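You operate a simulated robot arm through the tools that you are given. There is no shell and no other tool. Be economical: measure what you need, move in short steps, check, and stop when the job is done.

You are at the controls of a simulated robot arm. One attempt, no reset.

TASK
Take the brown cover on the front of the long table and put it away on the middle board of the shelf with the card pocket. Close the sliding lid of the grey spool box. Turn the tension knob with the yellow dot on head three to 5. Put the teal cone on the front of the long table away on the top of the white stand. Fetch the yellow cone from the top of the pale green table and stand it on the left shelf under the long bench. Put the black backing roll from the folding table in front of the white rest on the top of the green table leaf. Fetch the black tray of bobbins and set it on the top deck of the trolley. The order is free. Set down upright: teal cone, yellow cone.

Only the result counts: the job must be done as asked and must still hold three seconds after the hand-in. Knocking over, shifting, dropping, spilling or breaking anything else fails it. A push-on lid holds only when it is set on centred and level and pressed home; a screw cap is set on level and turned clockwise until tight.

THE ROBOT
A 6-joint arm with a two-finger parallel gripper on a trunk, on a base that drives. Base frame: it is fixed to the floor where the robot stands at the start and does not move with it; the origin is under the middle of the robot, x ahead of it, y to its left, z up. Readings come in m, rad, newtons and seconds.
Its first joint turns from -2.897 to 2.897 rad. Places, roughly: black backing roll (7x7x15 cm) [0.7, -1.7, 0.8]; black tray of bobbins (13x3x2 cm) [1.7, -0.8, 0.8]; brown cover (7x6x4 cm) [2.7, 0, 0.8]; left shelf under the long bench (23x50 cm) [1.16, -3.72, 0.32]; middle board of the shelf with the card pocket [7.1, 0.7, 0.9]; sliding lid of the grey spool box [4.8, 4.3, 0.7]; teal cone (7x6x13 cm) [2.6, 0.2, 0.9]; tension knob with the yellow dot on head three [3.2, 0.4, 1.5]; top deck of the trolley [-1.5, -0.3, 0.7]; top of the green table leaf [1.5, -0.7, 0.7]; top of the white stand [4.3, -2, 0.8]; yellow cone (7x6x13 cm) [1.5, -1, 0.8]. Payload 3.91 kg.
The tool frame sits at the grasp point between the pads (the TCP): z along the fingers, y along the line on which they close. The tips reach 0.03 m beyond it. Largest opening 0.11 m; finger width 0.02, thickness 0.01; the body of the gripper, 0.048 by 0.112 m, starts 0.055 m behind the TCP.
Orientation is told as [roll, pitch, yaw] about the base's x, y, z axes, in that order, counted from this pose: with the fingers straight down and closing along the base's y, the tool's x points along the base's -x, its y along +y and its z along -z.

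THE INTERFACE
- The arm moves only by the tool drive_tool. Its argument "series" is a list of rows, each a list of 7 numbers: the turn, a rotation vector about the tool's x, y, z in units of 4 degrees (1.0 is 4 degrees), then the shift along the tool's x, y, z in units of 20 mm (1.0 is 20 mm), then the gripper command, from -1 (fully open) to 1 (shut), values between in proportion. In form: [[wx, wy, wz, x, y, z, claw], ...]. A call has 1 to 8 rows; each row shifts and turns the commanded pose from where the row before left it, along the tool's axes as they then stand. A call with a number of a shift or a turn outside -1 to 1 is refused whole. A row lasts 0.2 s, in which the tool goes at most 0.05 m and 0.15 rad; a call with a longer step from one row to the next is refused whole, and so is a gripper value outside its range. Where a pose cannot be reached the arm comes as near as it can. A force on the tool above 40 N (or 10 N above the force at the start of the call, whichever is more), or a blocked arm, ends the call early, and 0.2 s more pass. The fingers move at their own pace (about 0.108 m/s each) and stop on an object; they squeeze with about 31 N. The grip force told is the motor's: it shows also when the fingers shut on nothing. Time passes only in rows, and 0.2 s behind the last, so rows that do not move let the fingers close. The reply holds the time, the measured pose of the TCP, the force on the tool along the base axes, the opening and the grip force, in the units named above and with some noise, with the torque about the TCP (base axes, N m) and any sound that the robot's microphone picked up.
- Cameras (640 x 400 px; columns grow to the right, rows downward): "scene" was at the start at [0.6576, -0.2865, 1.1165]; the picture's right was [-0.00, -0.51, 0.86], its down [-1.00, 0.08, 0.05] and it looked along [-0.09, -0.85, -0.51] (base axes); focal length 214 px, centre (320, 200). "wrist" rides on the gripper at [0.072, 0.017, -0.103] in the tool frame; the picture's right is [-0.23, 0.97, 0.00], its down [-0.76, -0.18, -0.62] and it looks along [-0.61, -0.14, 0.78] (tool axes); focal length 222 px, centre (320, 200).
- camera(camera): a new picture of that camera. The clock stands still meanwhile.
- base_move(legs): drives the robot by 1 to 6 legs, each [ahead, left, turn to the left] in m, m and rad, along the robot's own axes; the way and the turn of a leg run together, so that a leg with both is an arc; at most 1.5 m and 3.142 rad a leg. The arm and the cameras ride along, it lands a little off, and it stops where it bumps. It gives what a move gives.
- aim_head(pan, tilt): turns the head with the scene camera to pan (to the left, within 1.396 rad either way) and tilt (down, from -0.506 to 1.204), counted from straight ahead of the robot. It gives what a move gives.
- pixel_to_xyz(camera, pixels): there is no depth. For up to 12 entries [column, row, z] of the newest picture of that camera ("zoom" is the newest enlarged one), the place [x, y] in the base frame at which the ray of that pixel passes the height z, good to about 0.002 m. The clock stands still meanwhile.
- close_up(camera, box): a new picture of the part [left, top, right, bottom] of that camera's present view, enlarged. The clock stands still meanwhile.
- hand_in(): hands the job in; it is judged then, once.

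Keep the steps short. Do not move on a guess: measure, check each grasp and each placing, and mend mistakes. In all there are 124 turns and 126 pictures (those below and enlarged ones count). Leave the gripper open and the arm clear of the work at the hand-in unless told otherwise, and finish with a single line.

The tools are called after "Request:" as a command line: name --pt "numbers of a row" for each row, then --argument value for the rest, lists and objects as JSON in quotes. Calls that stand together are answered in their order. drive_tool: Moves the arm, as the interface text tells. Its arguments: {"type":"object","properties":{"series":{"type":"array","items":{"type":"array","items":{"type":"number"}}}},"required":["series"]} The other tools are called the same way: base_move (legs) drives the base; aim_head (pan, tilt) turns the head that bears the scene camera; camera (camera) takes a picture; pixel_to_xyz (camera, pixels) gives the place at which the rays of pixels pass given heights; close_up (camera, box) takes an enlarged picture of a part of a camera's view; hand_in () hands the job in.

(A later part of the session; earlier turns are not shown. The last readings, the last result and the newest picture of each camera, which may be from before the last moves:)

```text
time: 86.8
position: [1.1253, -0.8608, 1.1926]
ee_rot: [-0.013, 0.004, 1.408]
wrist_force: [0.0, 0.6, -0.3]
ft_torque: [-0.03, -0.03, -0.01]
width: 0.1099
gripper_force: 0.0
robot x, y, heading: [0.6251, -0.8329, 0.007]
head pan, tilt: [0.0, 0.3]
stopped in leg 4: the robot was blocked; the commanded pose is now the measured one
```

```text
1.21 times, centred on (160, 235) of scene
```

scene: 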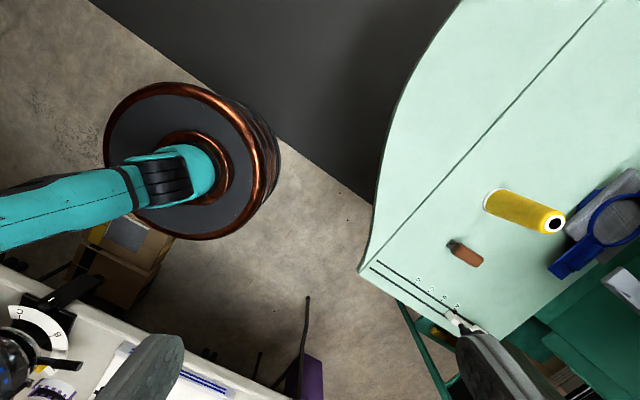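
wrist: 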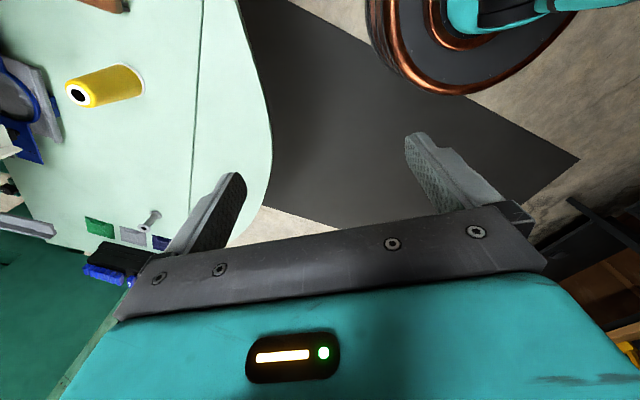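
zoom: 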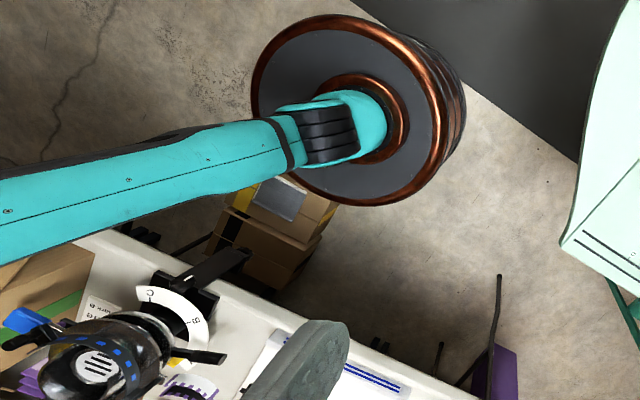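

The carton sits beside the base. I'll move away to about (0.85,-0.68), turn right, then creep forward.

Request:
base_move --legs '[[0.1, 0.15, 0], [0.12, 0, 0], [0, 0, -1.5]]'

Request:
aim_head --pan -0.5 --tilt 0.1

Request:
camera --camera "scene"

```text
time: 88.0
position: [1.1103, -0.8449, 1.192]
ee_rot: [-0.013, 0.005, 1.41]
wrist_force: [-0.1, 0.0, 0.7]
ft_torque: [0.02, -0.03, 0.01]
width: 0.1101
gripper_force: 0.1
robot x, y, heading: [0.6146, -0.8167, 0.014]
head pan, tilt: [0.0, 0.3]
stopped in leg 1: the robot was blocked; the commanded pose is now the measured one
```

```text
time: 88.9
position: [1.1106, -0.8444, 1.1912]
ee_rot: [-0.014, 0.003, 1.41]
wrist_force: [-1.3, 0.7, -0.2]
ft_torque: [0.01, 0.0, 0.02]
width: 0.1099
gripper_force: 0.0
robot x, y, heading: [0.6162, -0.8154, 0.01]
head pan, tilt: [-0.499, 0.099]
```

```text
95 pictures are left
```

scene: 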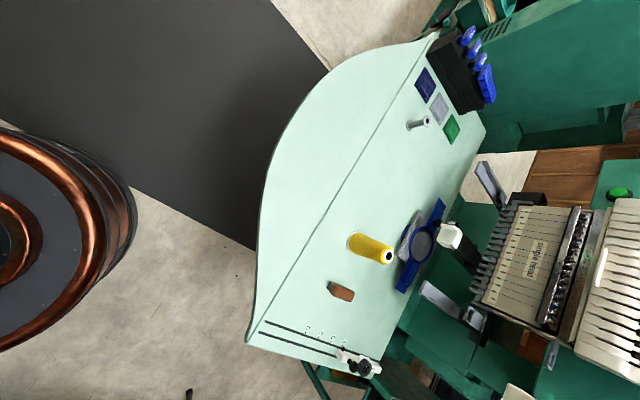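

Blocked again. I'll look back at the robot's surroundings before moving.

Request:
aim_head --pan 0.75 --tilt 0.0

Request:
camera --camera "scene"

Request:
aim_head --pan 0.75 --tilt 0.8

Request:
camera --camera "scene"

```text
time: 90.3
position: [1.111, -0.8443, 1.1916]
ee_rot: [-0.011, 0.003, 1.409]
wrist_force: [0.3, -0.8, -1.0]
ft_torque: [-0.03, 0.01, 0.0]
width: 0.1102
gripper_force: 0.0
robot x, y, heading: [0.6152, -0.816, 0.018]
head pan, tilt: [0.75, 0.0]
```

```text
94 pictures are left
```

scene: 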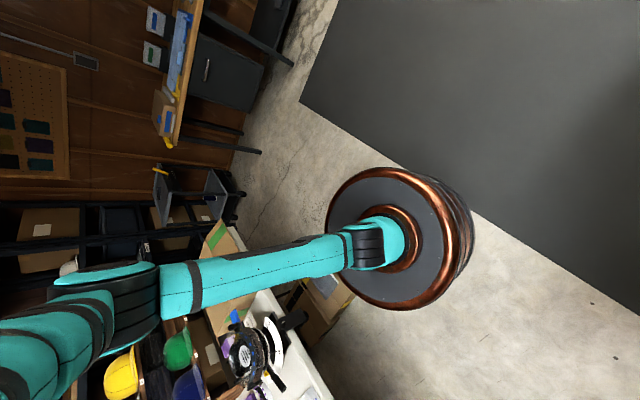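

```text
time: 91.4
position: [1.1117, -0.8439, 1.1915]
ee_rot: [-0.012, 0.004, 1.409]
wrist_force: [0.1, -1.3, 0.3]
ft_torque: [0.01, 0.02, 0.02]
width: 0.1102
gripper_force: 0.0
robot x, y, heading: [0.6145, -0.8161, 0.016]
head pan, tilt: [0.75, 0.799]
```

```text
93 pictures are left
```

scene: 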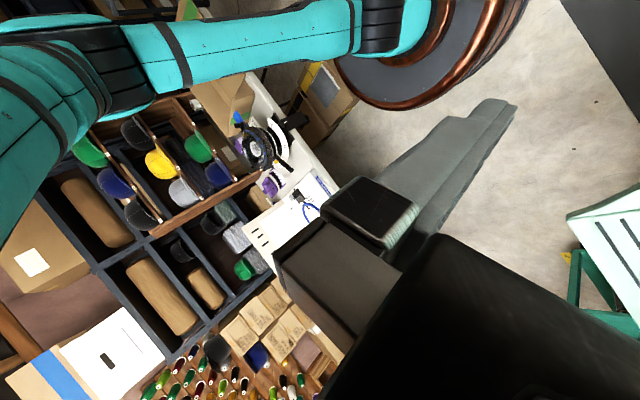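

I'll try a pure sideways step away from the carton (+y).

Request:
base_move --legs '[[0, 0.12, 0]]'

```text
time: 92.7
position: [1.1305, -0.7044, 1.1937]
ee_rot: [-0.014, 0.003, 1.406]
wrist_force: [-0.4, 1.5, 0.1]
ft_torque: [-0.09, 0.01, -0.01]
width: 0.1099
gripper_force: 0.0
robot x, y, heading: [0.6372, -0.6751, 0.008]
head pan, tilt: [0.75, 0.799]
```

It's free now. I'll go ahead 0.2, then turn right.

Request:
base_move --legs '[[0.22, 0, 0], [0, 0, -1.48]]'

Request:
aim_head --pan 0.3 --tilt 0.0

Request:
camera --camera "scene"

Request:
camera --camera "wrist"

```text
time: 93.9
position: [1.1804, -0.7451, 1.1922]
ee_rot: [-0.013, 0.011, 1.416]
wrist_force: [0.0, -0.1, 0.1]
ft_torque: [-0.05, -0.01, 0.0]
width: 0.1101
gripper_force: 0.0
robot x, y, heading: [0.681, -0.7267, 0.02]
head pan, tilt: [0.75, 0.799]
stopped in leg 1: the robot was blocked; the commanded pose is now the measured one
```

```text
time: 95.0
position: [1.1786, -0.7434, 1.1922]
ee_rot: [-0.013, 0.01, 1.415]
wrist_force: [0.3, 0.6, 0.0]
ft_torque: [0.0, 0.01, 0.01]
width: 0.1099
gripper_force: 0.0
robot x, y, heading: [0.6826, -0.728, 0.017]
head pan, tilt: [0.3, 0.0]
```

```text
92 pictures are left
```

scene: 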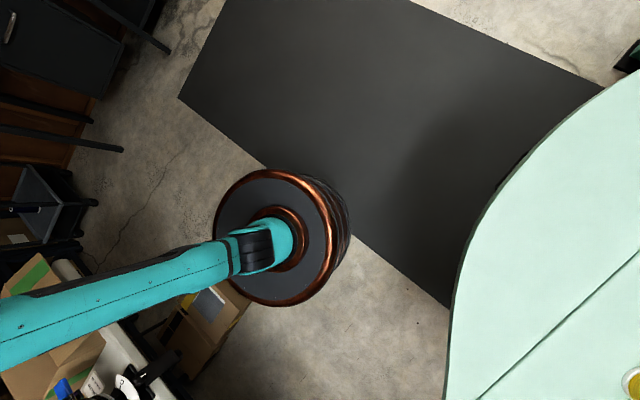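

```text
91 pictures are left
```

wrist: 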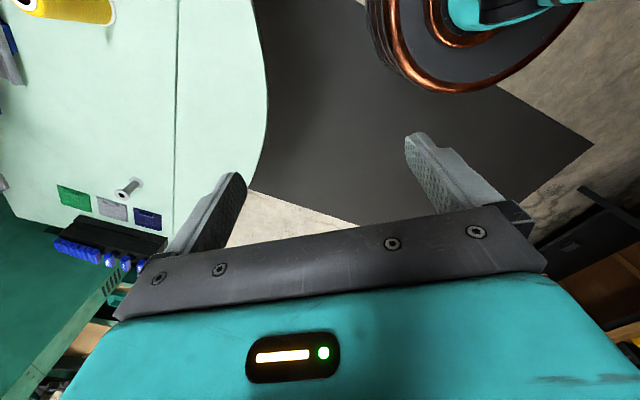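

Still blocked toward +x, and the cause isn't visible. I'll go further +y into known-free floor, then ahead to the earlier stance around (0.95,-0.42).

Request:
base_move --legs '[[0, 0.3, 0]]'

Request:
base_move --legs '[[0.27, 0, 0]]'

Request:
camera --camera "scene"

```text
time: 97.1
position: [1.176, -0.4429, 1.1915]
ee_rot: [-0.013, 0.011, 1.402]
wrist_force: [-0.2, 0.9, -0.7]
ft_torque: [-0.01, 0.0, 0.01]
width: 0.1101
gripper_force: 0.2
robot x, y, heading: [0.6793, -0.4178, 0.004]
head pan, tilt: [0.3, 0.0]
```

```text
time: 98.5
position: [1.2906, -0.3921, 1.1875]
ee_rot: [-0.009, 0.018, 1.389]
wrist_force: [1.2, 2.2, -0.2]
ft_torque: [-0.17, 0.07, 0.01]
width: 0.1101
gripper_force: 0.0
robot x, y, heading: [0.785, -0.3705, -0.0]
head pan, tilt: [0.3, 0.0]
stopped in leg 1: the robot was blocked; the commanded pose is now the measured one
```

```text
90 pictures are left
```

scene: 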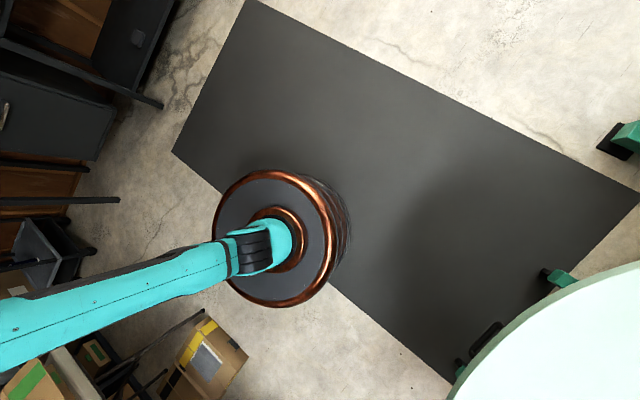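

The arm's pitch creeps when blocked, so something may be touching the upper arm. I'll look horizontally both ways at arm height.

Request:
aim_head --pan 1.39 --tilt 0.3

Request:
camera --camera "scene"

Request:
aim_head --pan -1.39 --tilt 0.1

Request:
camera --camera "scene"

```text
time: 99.9
position: [1.2908, -0.3987, 1.1898]
ee_rot: [-0.013, 0.013, 1.394]
wrist_force: [-0.5, -0.5, 0.4]
ft_torque: [-0.01, -0.02, -0.03]
width: 0.1098
gripper_force: 0.1
robot x, y, heading: [0.7893, -0.3728, -0.002]
head pan, tilt: [1.389, 0.3]
```

```text
89 pictures are left
```

scene: 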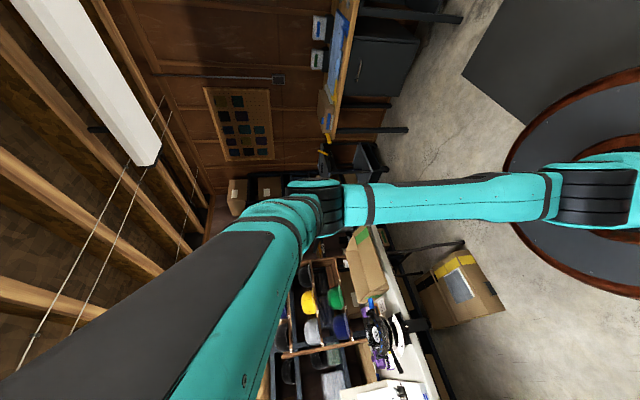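

```text
time: 102.3
position: [1.2902, -0.3997, 1.1893]
ee_rot: [-0.013, 0.013, 1.392]
wrist_force: [-0.1, -0.7, 0.4]
ft_torque: [-0.01, 0.0, 0.0]
width: 0.11
gripper_force: 0.1
robot x, y, heading: [0.7888, -0.3763, -0.003]
head pan, tilt: [-1.389, 0.099]
```

```text
88 pictures are left
```

scene: 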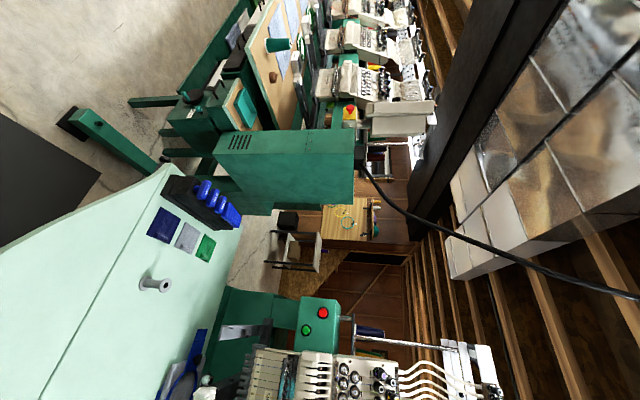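

Nothing visible touches the arm. I'll try turning right in place here.

Request:
base_move --legs '[[0, 0, -1.46]]'

Request:
aim_head --pan 0.0 --tilt -0.2

Request:
camera --camera "scene"

```text
time: 106.3
position: [0.8103, -0.8772, 1.189]
ee_rot: [-0.009, 0.013, -0.089]
wrist_force: [0.0, 0.1, 0.4]
ft_torque: [0.01, -0.01, 0.03]
width: 0.1099
gripper_force: 0.1
robot x, y, heading: [0.7902, -0.3802, -1.482]
head pan, tilt: [-1.389, 0.099]
```

```text
time: 107.9
position: [0.8145, -0.8716, 1.1894]
ee_rot: [-0.017, 0.015, -0.086]
wrist_force: [0.1, -0.1, 0.1]
ft_torque: [0.04, 0.0, -0.02]
width: 0.1099
gripper_force: 0.1
robot x, y, heading: [0.7938, -0.3758, -1.483]
head pan, tilt: [0.0, -0.201]
```

```text
87 pictures are left
```

scene: 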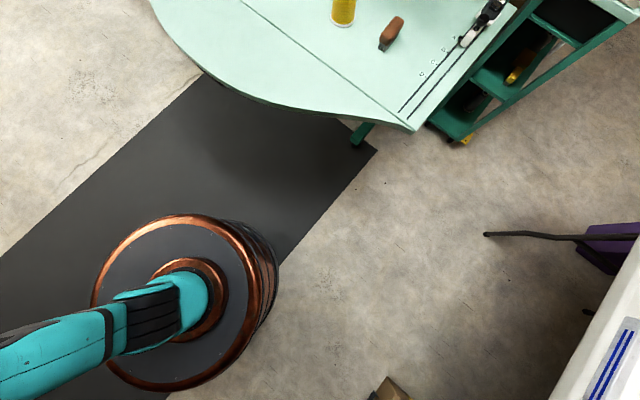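

The turn worked. Ahead (-y) the floor is free between the leaf and the folding table, so I'll advance 0.45.

Request:
base_move --legs '[[0.45, 0.04, 0]]'

Request:
aim_head --pan -0.6 --tilt 0.1

Request:
camera --camera "scene"

```text
time: 110.6
position: [0.8881, -1.3199, 1.1895]
ee_rot: [-0.014, 0.017, -0.099]
wrist_force: [-0.8, 0.2, 0.0]
ft_torque: [0.0, 0.01, -0.01]
width: 0.1099
gripper_force: 0.1
robot x, y, heading: [0.8681, -0.8193, -1.496]
head pan, tilt: [0.0, -0.201]
```

```text
time: 111.6
position: [0.8886, -1.3149, 1.1931]
ee_rot: [-0.018, 0.015, -0.1]
wrist_force: [0.2, -1.6, -0.5]
ft_torque: [0.04, 0.04, 0.02]
width: 0.11
gripper_force: 0.1
robot x, y, heading: [0.8654, -0.8222, -1.494]
head pan, tilt: [-0.6, 0.099]
```

```text
86 pictures are left
```

scene: 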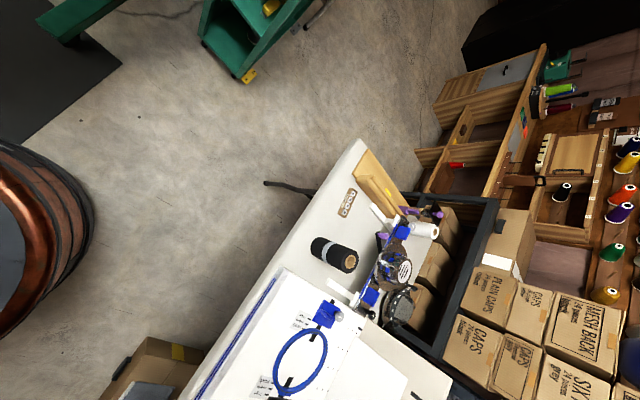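

The roll stands near (335,254), with a white rest just behind it. I'll zoom and measure.

Request:
close_up --camera "scene" --box '[260, 160, 460, 320]'

Request:
pixel_to_xyz --camera "scene" --pixels '[[348, 262, 0.88], [348, 262, 0.9], [318, 247, 0.73], [318, 247, 0.75], [360, 140, 0.73], [280, 270, 0.73], [425, 230, 0.85], [380, 215, 0.8], [390, 262, 0.9]]'

Request:
camera --camera "wrist"

```text
2.50 times, centred on (360, 240) of scene
```

zoom: 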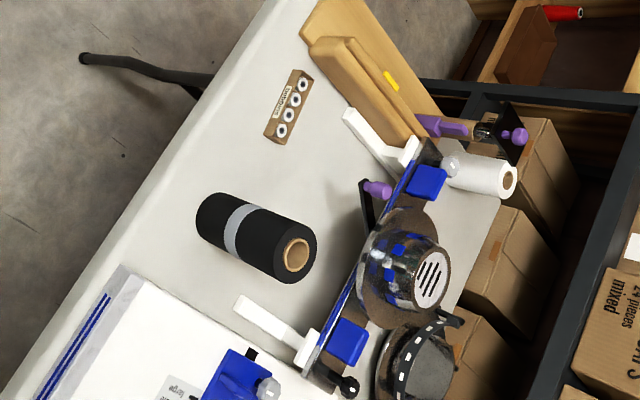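

```text
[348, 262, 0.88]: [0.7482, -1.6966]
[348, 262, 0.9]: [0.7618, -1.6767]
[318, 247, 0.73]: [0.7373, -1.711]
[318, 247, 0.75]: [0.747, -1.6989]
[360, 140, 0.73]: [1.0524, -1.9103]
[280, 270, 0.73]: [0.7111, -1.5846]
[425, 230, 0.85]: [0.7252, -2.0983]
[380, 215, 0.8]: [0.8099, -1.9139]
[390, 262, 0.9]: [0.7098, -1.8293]
```

```text
84 pictures are left
```

wrist: 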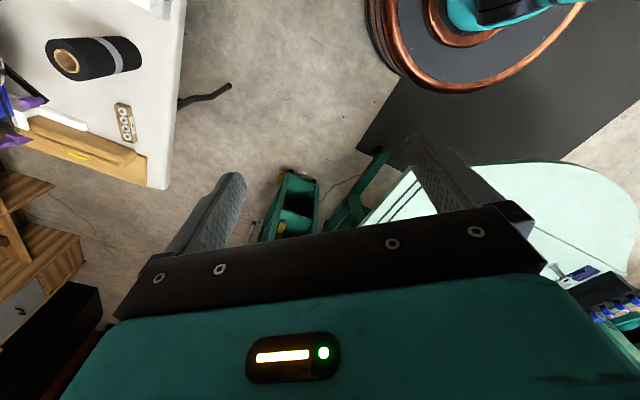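

Request:
pixel_to_xyz --camera "wrist" --pixels '[[67, 60, 0.86], [67, 60, 0.88], [67, 60, 0.9], [67, 60, 0.92]]'

Request:
pixel_to_xyz --camera "zoom" --pixels '[[297, 255, 0.86], [297, 255, 0.88], [297, 255, 0.9], [297, 255, 0.92], [378, 190, 0.85], [245, 302, 0.78], [310, 345, 0.8], [355, 115, 0.78]]'

```text
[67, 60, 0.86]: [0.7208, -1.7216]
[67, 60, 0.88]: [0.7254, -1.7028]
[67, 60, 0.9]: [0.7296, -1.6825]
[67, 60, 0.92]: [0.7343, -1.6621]
```

```text
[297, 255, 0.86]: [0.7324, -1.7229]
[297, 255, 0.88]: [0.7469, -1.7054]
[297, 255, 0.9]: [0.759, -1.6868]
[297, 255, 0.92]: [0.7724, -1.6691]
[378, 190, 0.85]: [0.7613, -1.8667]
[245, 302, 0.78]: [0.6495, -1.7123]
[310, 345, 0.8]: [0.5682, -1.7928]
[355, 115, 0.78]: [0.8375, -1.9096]
```

The roll stands at about (0.72,-1.73), with its top near 0.85–0.86. I'll turn the tool to yaw 0.72 (closing along the table edge, camera on the outer side) and move above it.

Request:
drive_tool --pt "0 0 -1 0 0 0 -1" --pt "0 0 -1 0 0 0 -1" --pt "0 0 -1 0 0 0 -1" --pt "0 0 -1 0 0 0 -1" --pt "0 0 -1 0 0 0 -1" --pt "0 0 -1 0 0 0 -1" --pt "0 0 -1 0 0 0 -1" --pt "0 0 -1 0 0 0 -1"

Request:
drive_tool --pt "0 0 -1 0 0 0 -1" --pt "0 0 -1 0 0 0 -1" --pt "0 0 -1 0 0 0 -1" --pt "0 0 -0.75 0 0 0 -1" --pt "0 0 0 1 -0.5 0 -1" --pt "0 0 0 1 -0.5 0 -1" --pt "0 0 0 1 -0.5 0 -1" --pt "0 0 0 1 -0.5 0 -1"

Request:
drive_tool --pt "0 0 0 1 -0.5 0 -1" --pt "0 0 0 1 -0.5 0 -1" --pt "0 0 0 1 -0.5 0 -1" --pt "0 0 0 1 -0.5 0 -1" --pt "0 0 0 1 -0.5 0 -1" --pt "0 0 0 1 -0.5 0 -1" --pt "0 0 0 1 -0.5 0 -1" --pt "0 0 0 1 -0.5 0 -1"

Request:
drive_tool --pt "0 0 0 1 -0.5 0 -1" --pt "0 0 0 1 -0.5 0 -1" --pt "0 0 0 1 -0.5 0 -1" --pt "0 0 0 1 -0.5 0 -1" --pt "0 0 0 1 -0.5 0 -1" --pt "0 0 0 1 -0.5 0 -1" --pt "0 0 0 1 -0.5 0 -1" --pt "0 0 0 1 -0.5 0 -1"

Request:
aim_head --pan 0.0 --tilt 0.4

Request:
camera --camera "scene"

Request:
camera --camera "wrist"

```text
time: 113.4
position: [0.8878, -1.3143, 1.1921]
ee_rot: [-0.008, 0.023, 0.464]
wrist_force: [0.5, 0.1, 0.6]
ft_torque: [0.0, -0.04, -0.04]
width: 0.11
gripper_force: 0.0
robot x, y, heading: [0.8706, -0.8226, -1.494]
head pan, tilt: [-0.6, 0.099]
```

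```text
time: 115.2
position: [0.8528, -1.3988, 1.1947]
ee_rot: [-0.001, 0.028, 0.725]
wrist_force: [0.3, 0.4, 0.1]
ft_torque: [-0.03, -0.01, -0.03]
width: 0.1099
gripper_force: 0.1
robot x, y, heading: [0.8672, -0.8211, -1.496]
head pan, tilt: [-0.6, 0.099]
```

```text
time: 117.0
position: [0.787, -1.5656, 1.2]
ee_rot: [-0.001, 0.026, 0.724]
wrist_force: [0.0, 0.5, 0.4]
ft_torque: [-0.05, 0.0, 0.01]
width: 0.1101
gripper_force: 0.0
robot x, y, heading: [0.8684, -0.8237, -1.497]
head pan, tilt: [-0.6, 0.099]
```

```text
time: 118.8
position: [0.7237, -1.7157, 1.1866]
ee_rot: [-0.003, 0.028, 0.723]
wrist_force: [-0.5, 0.3, 0.4]
ft_torque: [0.01, 0.02, 0.0]
width: 0.11
gripper_force: 0.1
out of reach, approached as far as the arm can: row 7, 8
robot x, y, heading: [0.8691, -0.8177, -1.493]
head pan, tilt: [-0.6, 0.099]
```

```text
time: 119.8
position: [0.723, -1.7149, 1.1853]
ee_rot: [-0.003, 0.026, 0.725]
wrist_force: [-0.1, -0.6, 0.9]
ft_torque: [0.03, 0.03, 0.0]
width: 0.1099
gripper_force: 0.1
robot x, y, heading: [0.8697, -0.8234, -1.492]
head pan, tilt: [0.0, 0.4]
```

```text
83 pictures are left
```

scene: 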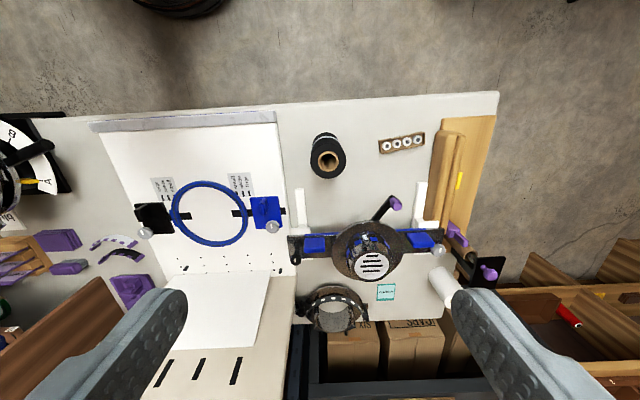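

```text
82 pictures are left
```

wrist: 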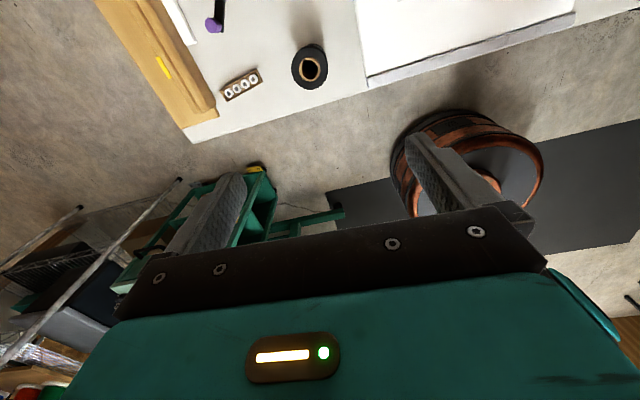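

Request:
pixel_to_xyz --camera "scene" --pixels '[[328, 160, 0.84], [328, 160, 0.86], [328, 160, 0.88], [300, 225, 0.72], [385, 210, 0.82], [420, 185, 0.75]]'

Request:
pixel_to_xyz --camera "wrist" --pixels '[[310, 69, 0.84], [310, 69, 0.86], [310, 69, 0.88]]'

```text
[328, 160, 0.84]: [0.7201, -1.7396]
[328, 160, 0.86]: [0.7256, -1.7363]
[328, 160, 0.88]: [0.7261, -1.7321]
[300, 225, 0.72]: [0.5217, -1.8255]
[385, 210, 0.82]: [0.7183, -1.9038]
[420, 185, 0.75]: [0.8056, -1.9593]
```

```text
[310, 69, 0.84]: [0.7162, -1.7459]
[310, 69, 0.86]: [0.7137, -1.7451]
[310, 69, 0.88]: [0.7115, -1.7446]
```

Roll centre ≈ (0.719,-1.742), top z≈0.845. I'll level the tool, descend 0.3 m with a small correction, and check.

Request:
drive_tool --pt "0.25 -0.28 0 0 0 1 -1" --pt "0 0 0 0 0 1 -1" --pt "0 0 0 0 0 1 -1" --pt "0 0 0 0 0 1 -1" --pt "0 0 0 0.43 -0.42 1 -1" --pt "0 0 0 0 0 1 -1" --pt "0 0 0 0 0 1 -1" --pt "0 0 0 0 0 1 -1"

Request:
drive_tool --pt "0 0 0 0 0 1 -1" --pt "0 0 0 0 0 1 -1" --pt "0 0 0 0 0 1 -1" --pt "0 0 0 0 0 1 -1" --pt "0 0 0 0 0 1 -1"

Request:
camera --camera "scene"

Request:
camera --camera "wrist"

```text
time: 121.6
position: [0.7212, -1.728, 1.024]
ee_rot: [-0.019, 0.005, 0.722]
wrist_force: [0.5, 0.5, -0.4]
ft_torque: [0.0, 0.01, 0.0]
width: 0.1102
gripper_force: 0.0
robot x, y, heading: [0.8686, -0.8211, -1.493]
head pan, tilt: [0.0, 0.4]
```

```text
time: 122.8
position: [0.7223, -1.7307, 0.9226]
ee_rot: [-0.02, 0.006, 0.723]
wrist_force: [0.6, 0.4, 0.3]
ft_torque: [-0.02, 0.0, -0.03]
width: 0.1101
gripper_force: 0.0
robot x, y, heading: [0.8704, -0.8163, -1.494]
head pan, tilt: [0.0, 0.4]
```

```text
81 pictures are left
```

scene: 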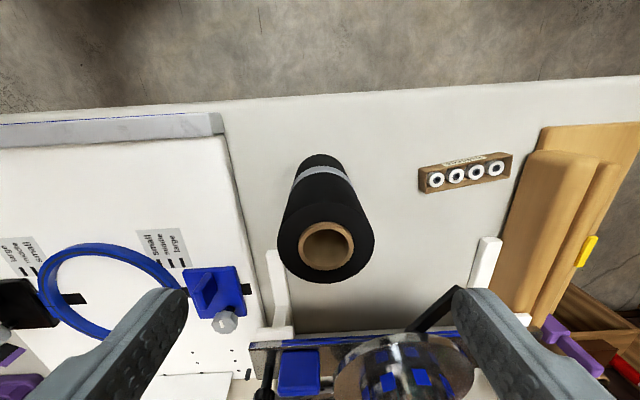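

```text
80 pictures are left
```

wrist: 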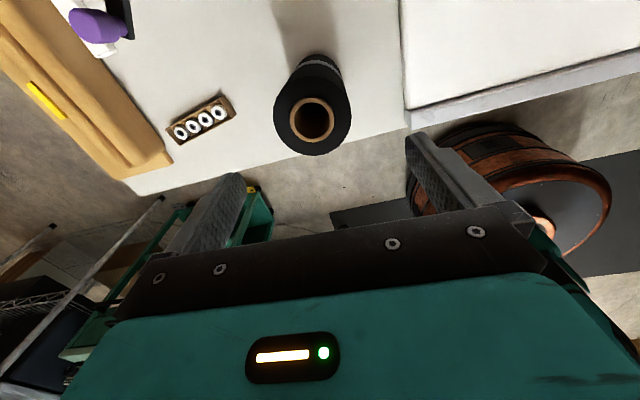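

Request:
pixel_to_xyz --camera "scene" --pixels '[[326, 247, 0.84], [326, 247, 0.85], [326, 247, 0.86]]'

Request:
pixel_to_xyz --camera "wrist" --pixels '[[312, 120, 0.84], [312, 120, 0.85], [312, 120, 0.86]]'

```text
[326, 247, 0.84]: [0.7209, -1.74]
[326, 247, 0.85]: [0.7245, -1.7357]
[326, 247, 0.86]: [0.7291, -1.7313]
```

```text
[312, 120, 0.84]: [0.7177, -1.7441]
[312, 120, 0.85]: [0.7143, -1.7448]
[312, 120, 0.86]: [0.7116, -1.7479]
```

Centre ≈ (0.719,-1.743). I'll correct by about 1 cm, descend to TCP z≈0.80, close, then lift.

Request:
drive_tool --pt "-0.2 -0.19 0 0.5 -0.35 0.1 -1" --pt "0 0 0 0 0 1 -1" --pt "0 0 0 0 0 1 -1" --pt "0 0 0 0 0 1 -1" --pt "0 0 0 0 0 1 -1" --pt "0 0 0 0 0 1 -1" --pt "0 0 0 0 0 1 -1"

Request:
camera --camera "wrist"

Request:
drive_tool --pt "0 0 0 0 0 0 1" --pt "0 0 0 0 0 0 1" --pt "0 0 0 0 0 0 1" --pt "0 0 0 0 0 0 1"

```text
time: 124.4
position: [0.7218, -1.7424, 0.8028]
ee_rot: [-0.005, -0.008, 0.724]
wrist_force: [0.4, 0.6, 1.4]
ft_torque: [0.0, -0.01, -0.01]
width: 0.1099
gripper_force: 0.1
robot x, y, heading: [0.8688, -0.8244, -1.497]
head pan, tilt: [0.0, 0.4]
```

```text
79 pictures are left
```

wrist: 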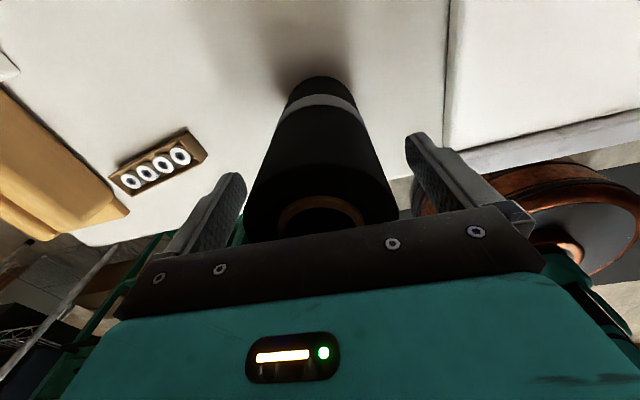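

```text
time: 125.4
position: [0.7217, -1.7416, 0.8021]
ee_rot: [-0.005, -0.008, 0.721]
wrist_force: [-1.5, 1.2, 4.2]
ft_torque: [0.2, 0.27, -0.01]
width: 0.0653
gripper_force: 30.9
robot x, y, heading: [0.8687, -0.8224, -1.495]
head pan, tilt: [0.0, 0.4]
```

Gripped (0.065 m). I'll lift straight up, then retract toward the robot while raising.

Request:
drive_tool --pt "0 0 0 0 0 -1 1" --pt "0 0 0 0 0 -1 1" --pt "0 0 0 0 0 -1 1" --pt "0 0 0 0 0 -1 1" --pt "0 0 0 0 0 -1 1" --pt "0 0 0 0 0 -1 1" --pt "0 0 0 0 0 -1 1" --pt "0 0 0 0 0 -1 1"

Request:
drive_tool --pt "0 0 0 0 0 -1 1" --pt "0 0 0 0 0 -1 1" --pt "0 0 0 -0.963 0.8 -0.5 1" --pt "0 0 0 -0.963 0.8 -0.5 1" --pt "0 0 0 -0.963 0.8 -0.5 1" --pt "0 0 0 -0.963 0.8 -0.5 1" --pt "0 0 0 -0.963 0.8 -0.5 1" --pt "0 0 0 -0.963 0.8 -0.5 1"

Request:
drive_tool --pt "0 0 0 -0.963 0.8 -0.5 1" --pt "0 0 0 -0.963 0.8 -0.5 1" --pt "0 0 0 -0.963 0.8 -0.5 1" --pt "0 0 0 -0.963 0.8 -0.5 1" --pt "0 0 0 -0.963 0.8 -0.5 1" --pt "0 0 0 -0.963 0.8 -0.5 1" --pt "0 0 0 -0.963 0.8 -0.5 1" --pt "0 0 0 -0.963 0.8 -0.5 1"

Request:
camera --camera "wrist"

Request:
base_move --legs '[[0, 0, 1.97]]'

Request:
camera --camera "wrist"

```text
time: 127.2
position: [0.7213, -1.7438, 0.9625]
ee_rot: [-0.005, -0.007, 0.722]
wrist_force: [-1.0, 0.7, -2.4]
ft_torque: [0.01, -0.02, 0.02]
width: 0.0652
gripper_force: 31.5
robot x, y, heading: [0.8649, -0.8194, -1.496]
head pan, tilt: [0.0, 0.4]
```

```text
time: 129.0
position: [0.7412, -1.5968, 1.062]
ee_rot: [-0.006, -0.009, 0.722]
wrist_force: [-0.3, -1.0, -4.3]
ft_torque: [0.04, -0.04, 0.01]
width: 0.0652
gripper_force: 30.8
robot x, y, heading: [0.8688, -0.8231, -1.491]
head pan, tilt: [0.0, 0.4]
```

```text
time: 130.8
position: [0.7744, -1.3974, 1.1428]
ee_rot: [-0.005, -0.009, 0.724]
wrist_force: [0.3, -0.4, -2.8]
ft_torque: [0.04, -0.04, 0.0]
width: 0.0653
gripper_force: 31.5
robot x, y, heading: [0.8654, -0.8239, -1.493]
head pan, tilt: [0.0, 0.4]
```

```text
78 pictures are left
```

wrist: 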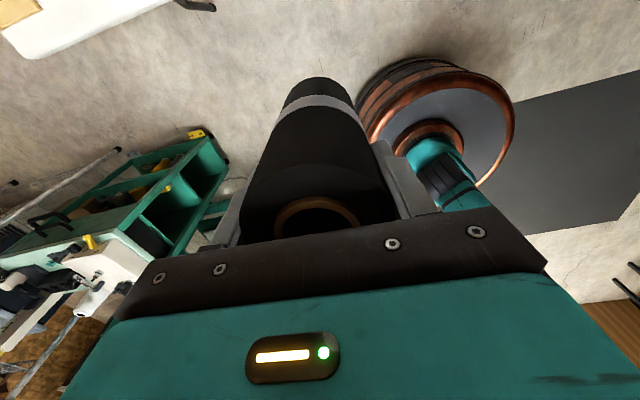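

```text
time: 135.9
position: [1.4339, -0.6886, 1.1421]
ee_rot: [-0.005, -0.005, 2.69]
wrist_force: [-0.9, -0.3, -3.3]
ft_torque: [0.04, 0.04, 0.01]
width: 0.0656
gripper_force: 31.2
robot x, y, heading: [0.8685, -0.8228, 0.474]
head pan, tilt: [0.0, 0.4]
```

```text
77 pictures are left
```

wrist: 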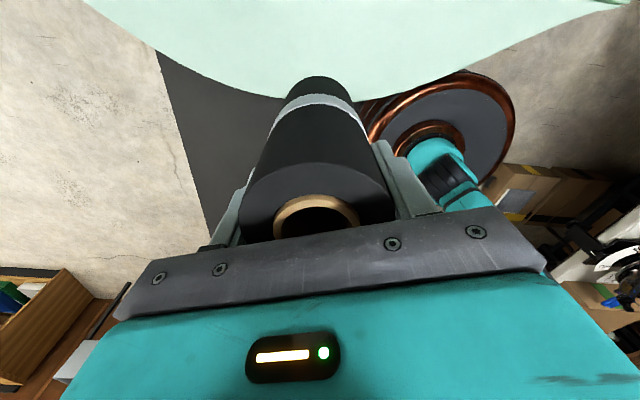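

The robot faces the leaf with the roll held upright. I'll move over the leaf target (1.585,-0.64), look, and descend.

Request:
drive_tool --pt "0 0 0 0.955 -0.917 0 1" --pt "0 0 0 0.955 -0.917 0 1" --pt "0 0 0 0.955 -0.917 0 1" --pt "0 0 0 0.955 -0.917 0 1" --pt "0 0 0 0.955 -0.917 0 1" --pt "0 0 0 0.955 -0.917 0 1"

Request:
drive_tool --pt "0 0 0 0 0 1 1" --pt "0 0 0 0 0 1 1" --pt "0 0 0 0 0 1 1" --pt "0 0 0 0 0 1 1" --pt "0 0 0 0 0 1 1" --pt "0 0 0 0 0 1 1" --pt "0 0 0 0 0 1 1" --pt "0 0 0 0 0 1 1"

Request:
aim_head --pan 0.0 --tilt 0.7

Request:
camera --camera "scene"

Request:
camera --camera "wrist"

```text
time: 137.3
position: [1.5897, -0.6365, 1.1402]
ee_rot: [-0.004, -0.009, 2.689]
wrist_force: [-1.1, -0.5, -1.5]
ft_torque: [0.03, -0.06, 0.0]
width: 0.0652
gripper_force: 31.4
robot x, y, heading: [0.8696, -0.8228, 0.469]
head pan, tilt: [0.0, 0.4]
```

```text
time: 139.1
position: [1.5889, -0.6388, 0.9791]
ee_rot: [-0.002, -0.009, 2.69]
wrist_force: [0.4, 0.1, -2.3]
ft_torque: [0.0, 0.01, 0.01]
width: 0.0653
gripper_force: 30.8
robot x, y, heading: [0.8677, -0.8239, 0.474]
head pan, tilt: [0.0, 0.4]
```

```text
time: 139.9
position: [1.5892, -0.6379, 0.9785]
ee_rot: [-0.002, -0.008, 2.691]
wrist_force: [0.0, 0.4, -2.8]
ft_torque: [0.02, 0.03, -0.01]
width: 0.0653
gripper_force: 30.7
robot x, y, heading: [0.8687, -0.8224, 0.468]
head pan, tilt: [0.0, 0.7]
```

```text
76 pictures are left
```

scene: 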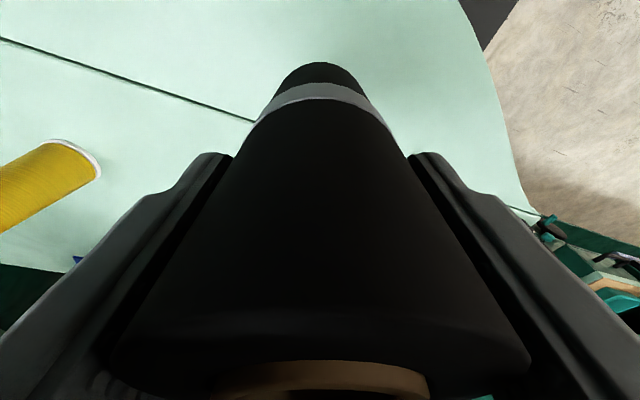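

```text
75 pictures are left
```

wrist: 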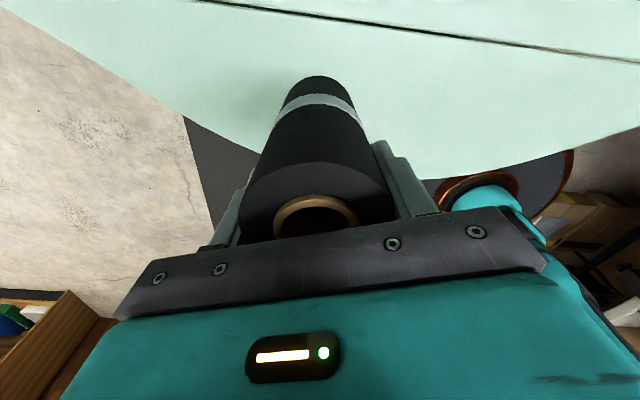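

The roll is over the leaf, between seam and edge. I'll descend to contact.

Request:
drive_tool --pt "0 0 0 0 0 1 1" --pt "0 0 0 0 0 1 1" --pt "0 0 0 0 0 1 1" --pt "0 0 0 0 0 1 1" --pt "0 0 0 0 0 0.5 1"

Request:
drive_tool --pt "0 0 0 0 0 0.25 1" --pt "0 0 0 0 0 0.25 1" --pt "0 0 0 0 0 0.25 1" --pt "0 0 0 0 0 0.25 1" --pt "0 0 0 0 0 0.25 1" --pt "0 0 0 0 0 0.25 1"

```text
time: 141.1
position: [1.5881, -0.6362, 0.8897]
ee_rot: [-0.003, -0.007, 2.688]
wrist_force: [-0.4, 0.0, -2.1]
ft_torque: [-0.01, 0.05, 0.02]
width: 0.0653
gripper_force: 30.6
robot x, y, heading: [0.8695, -0.8212, 0.476]
head pan, tilt: [0.0, 0.7]
```

```text
time: 142.5
position: [1.5869, -0.6356, 0.8612]
ee_rot: [-0.004, -0.006, 2.69]
wrist_force: [-0.3, 0.7, 11.3]
ft_torque: [-0.27, -0.3, -0.02]
width: 0.0651
gripper_force: 31.2
robot x, y, heading: [0.8663, -0.8236, 0.476]
head pan, tilt: [0.0, 0.7]
```

Contact at 0.861. I'll release and rise.

Request:
drive_tool --pt "0 0 0 0 0 -0.08 -0.6" --pt "0 0 0 0 0 0 -1" --pt "0 0 0 0 0 0 -1" --pt "0 0 0 0 0 -0.5 -1" --pt "0 0 0 0 0 -1 -1" --pt "0 0 0 0 0 -1 -1" --pt "0 0 0 0 0 -1 -1" --pt "0 0 0 0 0 -1 -1"

Request:
drive_tool --pt "0 0 0 0 0 -1 -1" --pt "0 0 0 0 0 -1 -1" --pt "0 0 0 0 0 -1 -1" --pt "0 0 0 0 0 -1 -1" --pt "0 0 0 0 0 -1 -1" --pt "0 0 0 0 0 -1 -1" --pt "0 0 0 0 0 -1 -1" --pt "0 0 0 0 0 -1 -1"

Request:
aim_head --pan -0.2 --tilt 0.3

Request:
camera --camera "scene"

```text
time: 144.3
position: [1.5898, -0.6343, 0.9517]
ee_rot: [-0.002, -0.009, 2.689]
wrist_force: [0.1, -0.4, 0.6]
ft_torque: [-0.01, 0.03, 0.0]
width: 0.1101
gripper_force: 0.0
robot x, y, heading: [0.87, -0.8219, 0.475]
head pan, tilt: [0.0, 0.7]
```

```text
time: 146.1
position: [1.5894, -0.6387, 1.1102]
ee_rot: [-0.003, -0.009, 2.69]
wrist_force: [-0.3, 0.2, 0.3]
ft_torque: [0.0, 0.03, 0.0]
width: 0.1098
gripper_force: 0.0
robot x, y, heading: [0.8691, -0.8206, 0.475]
head pan, tilt: [0.0, 0.7]
```

```text
time: 147.0
position: [1.5894, -0.6398, 1.1094]
ee_rot: [-0.002, -0.009, 2.691]
wrist_force: [1.2, 0.4, 0.4]
ft_torque: [0.01, -0.01, 0.02]
width: 0.1102
gripper_force: 0.0
robot x, y, heading: [0.8729, -0.8224, 0.472]
head pan, tilt: [-0.201, 0.3]
```

```text
74 pictures are left
```

scene: 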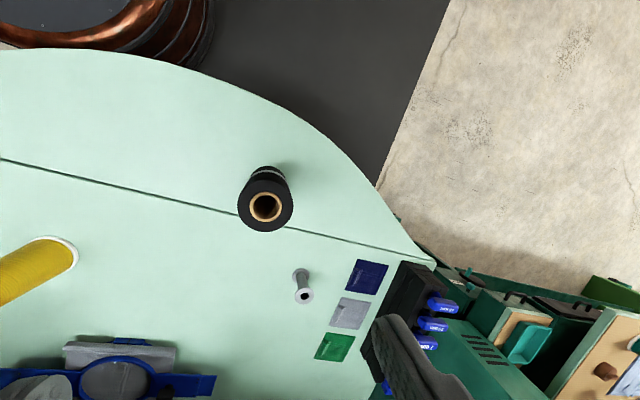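

The roll stands upright on the leaf. Before grasping the yellow cone, I'll look toward the long bench at (1.16,-3.72) to choose a suitable grasp.

Request:
aim_head --pan 1.2 --tilt 0.3

Request:
camera --camera "scene"

Request:
close_up --camera "scene" --box '[140, 120, 340, 280]'

```text
time: 148.5
position: [1.5883, -0.6394, 1.1095]
ee_rot: [-0.003, -0.009, 2.69]
wrist_force: [-0.4, 0.1, -0.1]
ft_torque: [-0.02, 0.01, -0.02]
width: 0.1096
gripper_force: 0.0
robot x, y, heading: [0.8683, -0.8192, 0.473]
head pan, tilt: [1.201, 0.3]
```

```text
73 pictures are left
```

scene: 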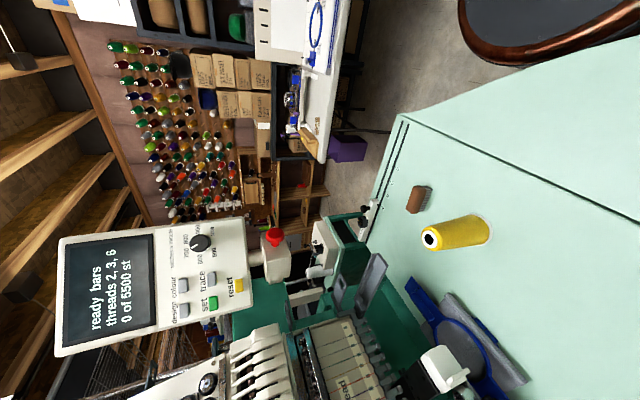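

```text
2.50 times, centred on (240, 200) of scene
```

zoom: 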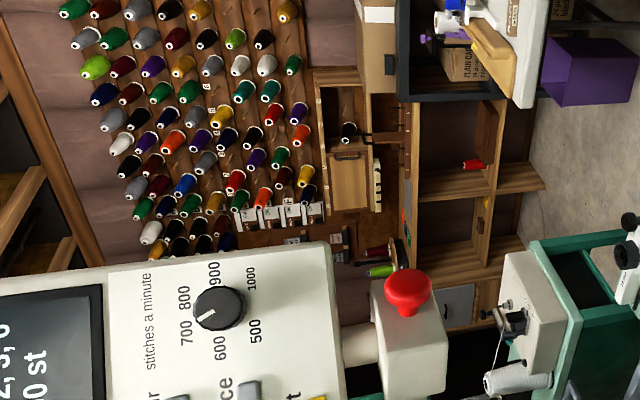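

The bench faces +y with open bays. I'll measure its heights by intersecting rays with the probable bench front.

Request:
pixel_to_xyz --camera "zoom" --pixels '[[412, 235, 0.75], [412, 235, 0.85], [525, 250, 0.32], [543, 180, 0.32], [495, 150, 0.32], [490, 235, 0.32], [543, 180, 0.1], [525, 250, 0.1], [500, 195, 0.32], [412, 100, 0.8], [620, 70, 0.0], [590, 215, 0.0]]'

Request:
close_up --camera "scene" --box '[250, 140, 350, 260]'

```text
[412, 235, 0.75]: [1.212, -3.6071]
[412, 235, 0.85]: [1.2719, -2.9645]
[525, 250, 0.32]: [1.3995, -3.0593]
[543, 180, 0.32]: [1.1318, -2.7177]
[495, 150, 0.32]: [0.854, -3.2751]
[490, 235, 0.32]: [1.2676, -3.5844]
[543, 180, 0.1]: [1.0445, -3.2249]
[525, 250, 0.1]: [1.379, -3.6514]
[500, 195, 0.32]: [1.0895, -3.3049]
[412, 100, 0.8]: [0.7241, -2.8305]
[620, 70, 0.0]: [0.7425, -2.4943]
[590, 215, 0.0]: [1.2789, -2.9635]
```

```text
3.33 times, centred on (300, 200) of scene
```

zoom: 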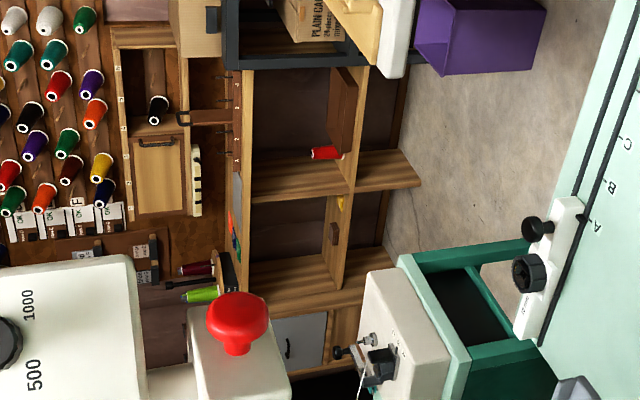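

The shelf board is at z≈0.32 in an open bay, so the cone must go in from the front with a tilted tool. I'll measure the cone precisely from this view.

Request:
pixel_to_xyz --camera "scene" --pixels '[[431, 238, 0.88], [431, 238, 0.87], [491, 228, 0.75], [474, 216, 0.75], [480, 246, 0.75], [484, 231, 0.75], [409, 203, 0.78], [425, 190, 0.75]]'

Request:
close_up --camera "scene" --box '[370, 160, 530, 280]'

```text
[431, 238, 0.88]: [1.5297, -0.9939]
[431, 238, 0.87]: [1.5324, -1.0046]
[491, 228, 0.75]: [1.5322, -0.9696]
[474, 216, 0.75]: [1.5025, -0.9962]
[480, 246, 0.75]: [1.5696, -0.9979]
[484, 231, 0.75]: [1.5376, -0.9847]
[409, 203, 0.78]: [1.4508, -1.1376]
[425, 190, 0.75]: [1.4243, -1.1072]
```

```text
3.33 times, centred on (450, 220) of scene
```

zoom: 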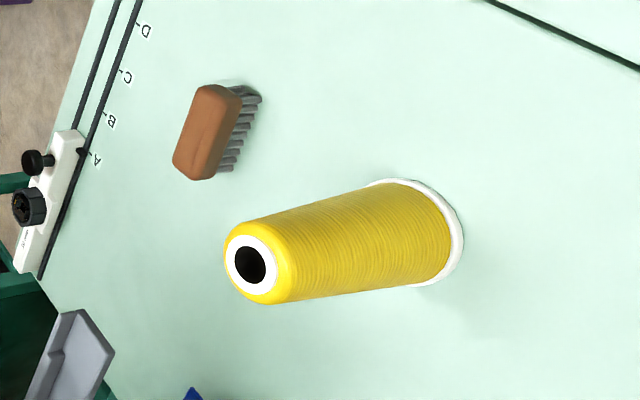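

Cone centre ≈ (1.533,-1.003). I'll twist the tool to yaw -0.35 and pitch it 60° forward, so the fingers point forward and 30° below horizontal. That's in place, high above the leaf.

Request:
drive_tool --pt "0 0 1 0 0 0 -1" --pt "0 0 1 0 0 0 -1" --pt "0 0 1 0 0 0 -1" --pt "0 0 1 0 0 0 -1" --pt "0 0 1 0 0 0 -1" --pt "0 0 1 0 0 0 -1" --pt "0 0 1 0 0 0 -1" --pt "0 0 1 0 0 0 -1"

Request:
drive_tool --pt "0 0 1 0 0 0 -1" --pt "0 0 1 0 0 0 -1" --pt "0 0 1 0 0 0 -1" --pt "0 0 1 0 0 0 -1" --pt "0 0 1 0 0 0 -1" --pt "0 0 1 0 0 0 -1" --pt "0 0 1 0 0 0 -1" --pt "0 0 1 0 0 0 -1"

Request:
drive_tool --pt "0 0 1 0 0 0 -1" --pt "0 0 1 0 0 0 -1" --pt "0 0 1 0 0 0 -1" --pt "0 0 1 0 0 0 -1" --pt "0 0 1 0 0 0 -1" --pt "0 0 1 0 0 0 -1" --pt "0 0 1 0 0 0 -1" --pt "0 0 1 0 0 0 -1"

Request:
drive_tool --pt "0 0 1 0 0 0 -1" --pt "0 0 1 0 0 0 -1" --pt "0 0 1 0 0 0 -1" --pt "0 0 1 0 0 0 -1" --pt "0 0 1 0 0 0 -1" --pt "0 0 1 0 0 0 -1" --pt "0 0 1 0 0 0 -1" --pt "0 0 1 0 0 0 -1"

Request:
drive_tool --pt "0 0 1 0 0 0 -1" --pt "0 0 1 0 0 0 -1" --pt "0 0 1 0 0 0 -1" --pt "0 0 1 0 0 0 -1" --pt "0 0 1 0 0 0 -1" --pt "0 0 1 0 0 0 -1" --pt "0 0 1 0 0 0 -1" --pt "0 0 1 0 0 0 -1"

Request:
drive_tool --pt "0 0 1 0 0 0 -1" --pt "0 0 1 0 0 0 -1" --pt "0 0 1 0 0 0 -1" --pt "0 0 0.55 0 0 0 -1"

Request:
drive_tool --pt "0 -1 0 0 0 0 -1" --pt "0 -1 0 0 0 0 -1" --pt "0 -1 0 0 0 0 -1" --pt "0 -1 0 0 0 0 -1" --pt "0 -1 0 0 0 0 -1" --pt "0 -1 0 0 0 0 -1" --pt "0 -1 0 0 0 0 -1" --pt "0 -1 0 0 0 0 -1"

Request:
drive_tool --pt "0 -1 0 0 0 0 -1" --pt "0 -1 0 0 0 0 -1" --pt "0 -1 0 0 0 0 -1" --pt "0 -1 0 0 0 0 -1" --pt "0 -1 0 0 0 0 -1" --pt "0 -1 0 0 0 0 -1" --pt "0 -1 0 0 0 0 -1"

Request:
aim_head --pan 0 --tilt 0.2

Request:
camera --camera "scene"

```text
time: 150.3
position: [1.5892, -0.6371, 1.109]
ee_rot: [0.003, -0.009, 2.131]
wrist_force: [0.3, 0.1, -0.3]
ft_torque: [0.0, 0.01, 0.01]
width: 0.1099
gripper_force: 0.1
robot x, y, heading: [0.8713, -0.8222, 0.472]
head pan, tilt: [1.201, 0.3]
```

```text
time: 152.1
position: [1.5894, -0.6379, 1.111]
ee_rot: [0.006, -0.005, 1.573]
wrist_force: [-0.3, 0.5, 0.5]
ft_torque: [-0.04, 0.02, 0.01]
width: 0.1101
gripper_force: 0.1
robot x, y, heading: [0.8655, -0.8197, 0.475]
head pan, tilt: [1.201, 0.3]
```

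```text
time: 153.9
position: [1.5888, -0.6374, 1.1108]
ee_rot: [0.008, -0.002, 1.012]
wrist_force: [0.2, 0.2, 0.3]
ft_torque: [0.0, -0.04, -0.01]
width: 0.1098
gripper_force: 0.1
robot x, y, heading: [0.8725, -0.823, 0.477]
head pan, tilt: [1.201, 0.3]
```

```text
time: 155.7
position: [1.5899, -0.6367, 1.11]
ee_rot: [0.009, 0.003, 0.455]
wrist_force: [0.1, -0.9, -0.1]
ft_torque: [0.03, 0.01, 0.0]
width: 0.1101
gripper_force: 0.2
robot x, y, heading: [0.8715, -0.8217, 0.471]
head pan, tilt: [1.201, 0.3]
```

```text
time: 157.5
position: [1.5897, -0.636, 1.11]
ee_rot: [0.004, 0.008, -0.103]
wrist_force: [-0.1, 0.6, 0.2]
ft_torque: [0.01, 0.0, 0.0]
width: 0.1096
gripper_force: 0.0
robot x, y, heading: [0.8679, -0.8205, 0.474]
head pan, tilt: [1.201, 0.3]
```

```text
time: 158.5
position: [1.59, -0.6368, 1.1102]
ee_rot: [0.006, 0.008, -0.35]
wrist_force: [1.0, 0.4, 0.3]
ft_torque: [0.0, -0.03, 0.04]
width: 0.1101
gripper_force: 0.0
robot x, y, heading: [0.8714, -0.8204, 0.473]
head pan, tilt: [1.201, 0.3]
```

```text
time: 160.3
position: [1.5892, -0.637, 1.1117]
ee_rot: [0.001, -0.552, -0.352]
wrist_force: [0.1, -0.8, 0.3]
ft_torque: [0.01, 0.0, 0.04]
width: 0.1098
gripper_force: 0.1
robot x, y, heading: [0.8678, -0.824, 0.474]
head pan, tilt: [1.201, 0.3]
```

```text
time: 161.9
position: [1.5896, -0.6365, 1.1112]
ee_rot: [0.006, -1.041, -0.354]
wrist_force: [-0.4, -0.1, -0.3]
ft_torque: [-0.01, -0.01, 0.02]
width: 0.1101
gripper_force: 0.0
robot x, y, heading: [0.8678, -0.8229, 0.476]
head pan, tilt: [1.201, 0.3]
```

```text
time: 163.3
position: [1.5897, -0.6377, 1.1119]
ee_rot: [0.006, -1.037, -0.356]
wrist_force: [0.3, 0.6, -0.2]
ft_torque: [-0.02, 0.01, -0.01]
width: 0.11
gripper_force: 0.0
robot x, y, heading: [0.8689, -0.823, 0.472]
head pan, tilt: [0.0, 0.201]
```

```text
69 pictures are left
```

scene: 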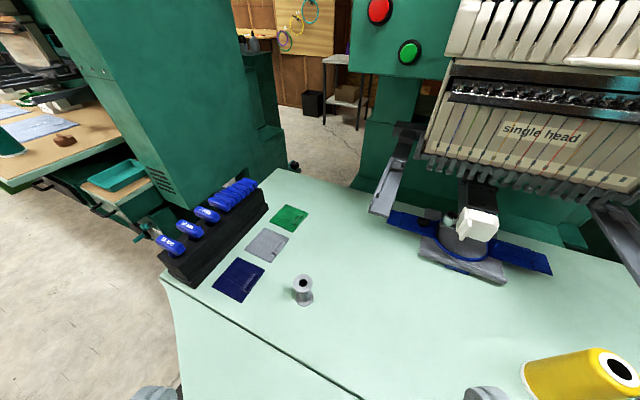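

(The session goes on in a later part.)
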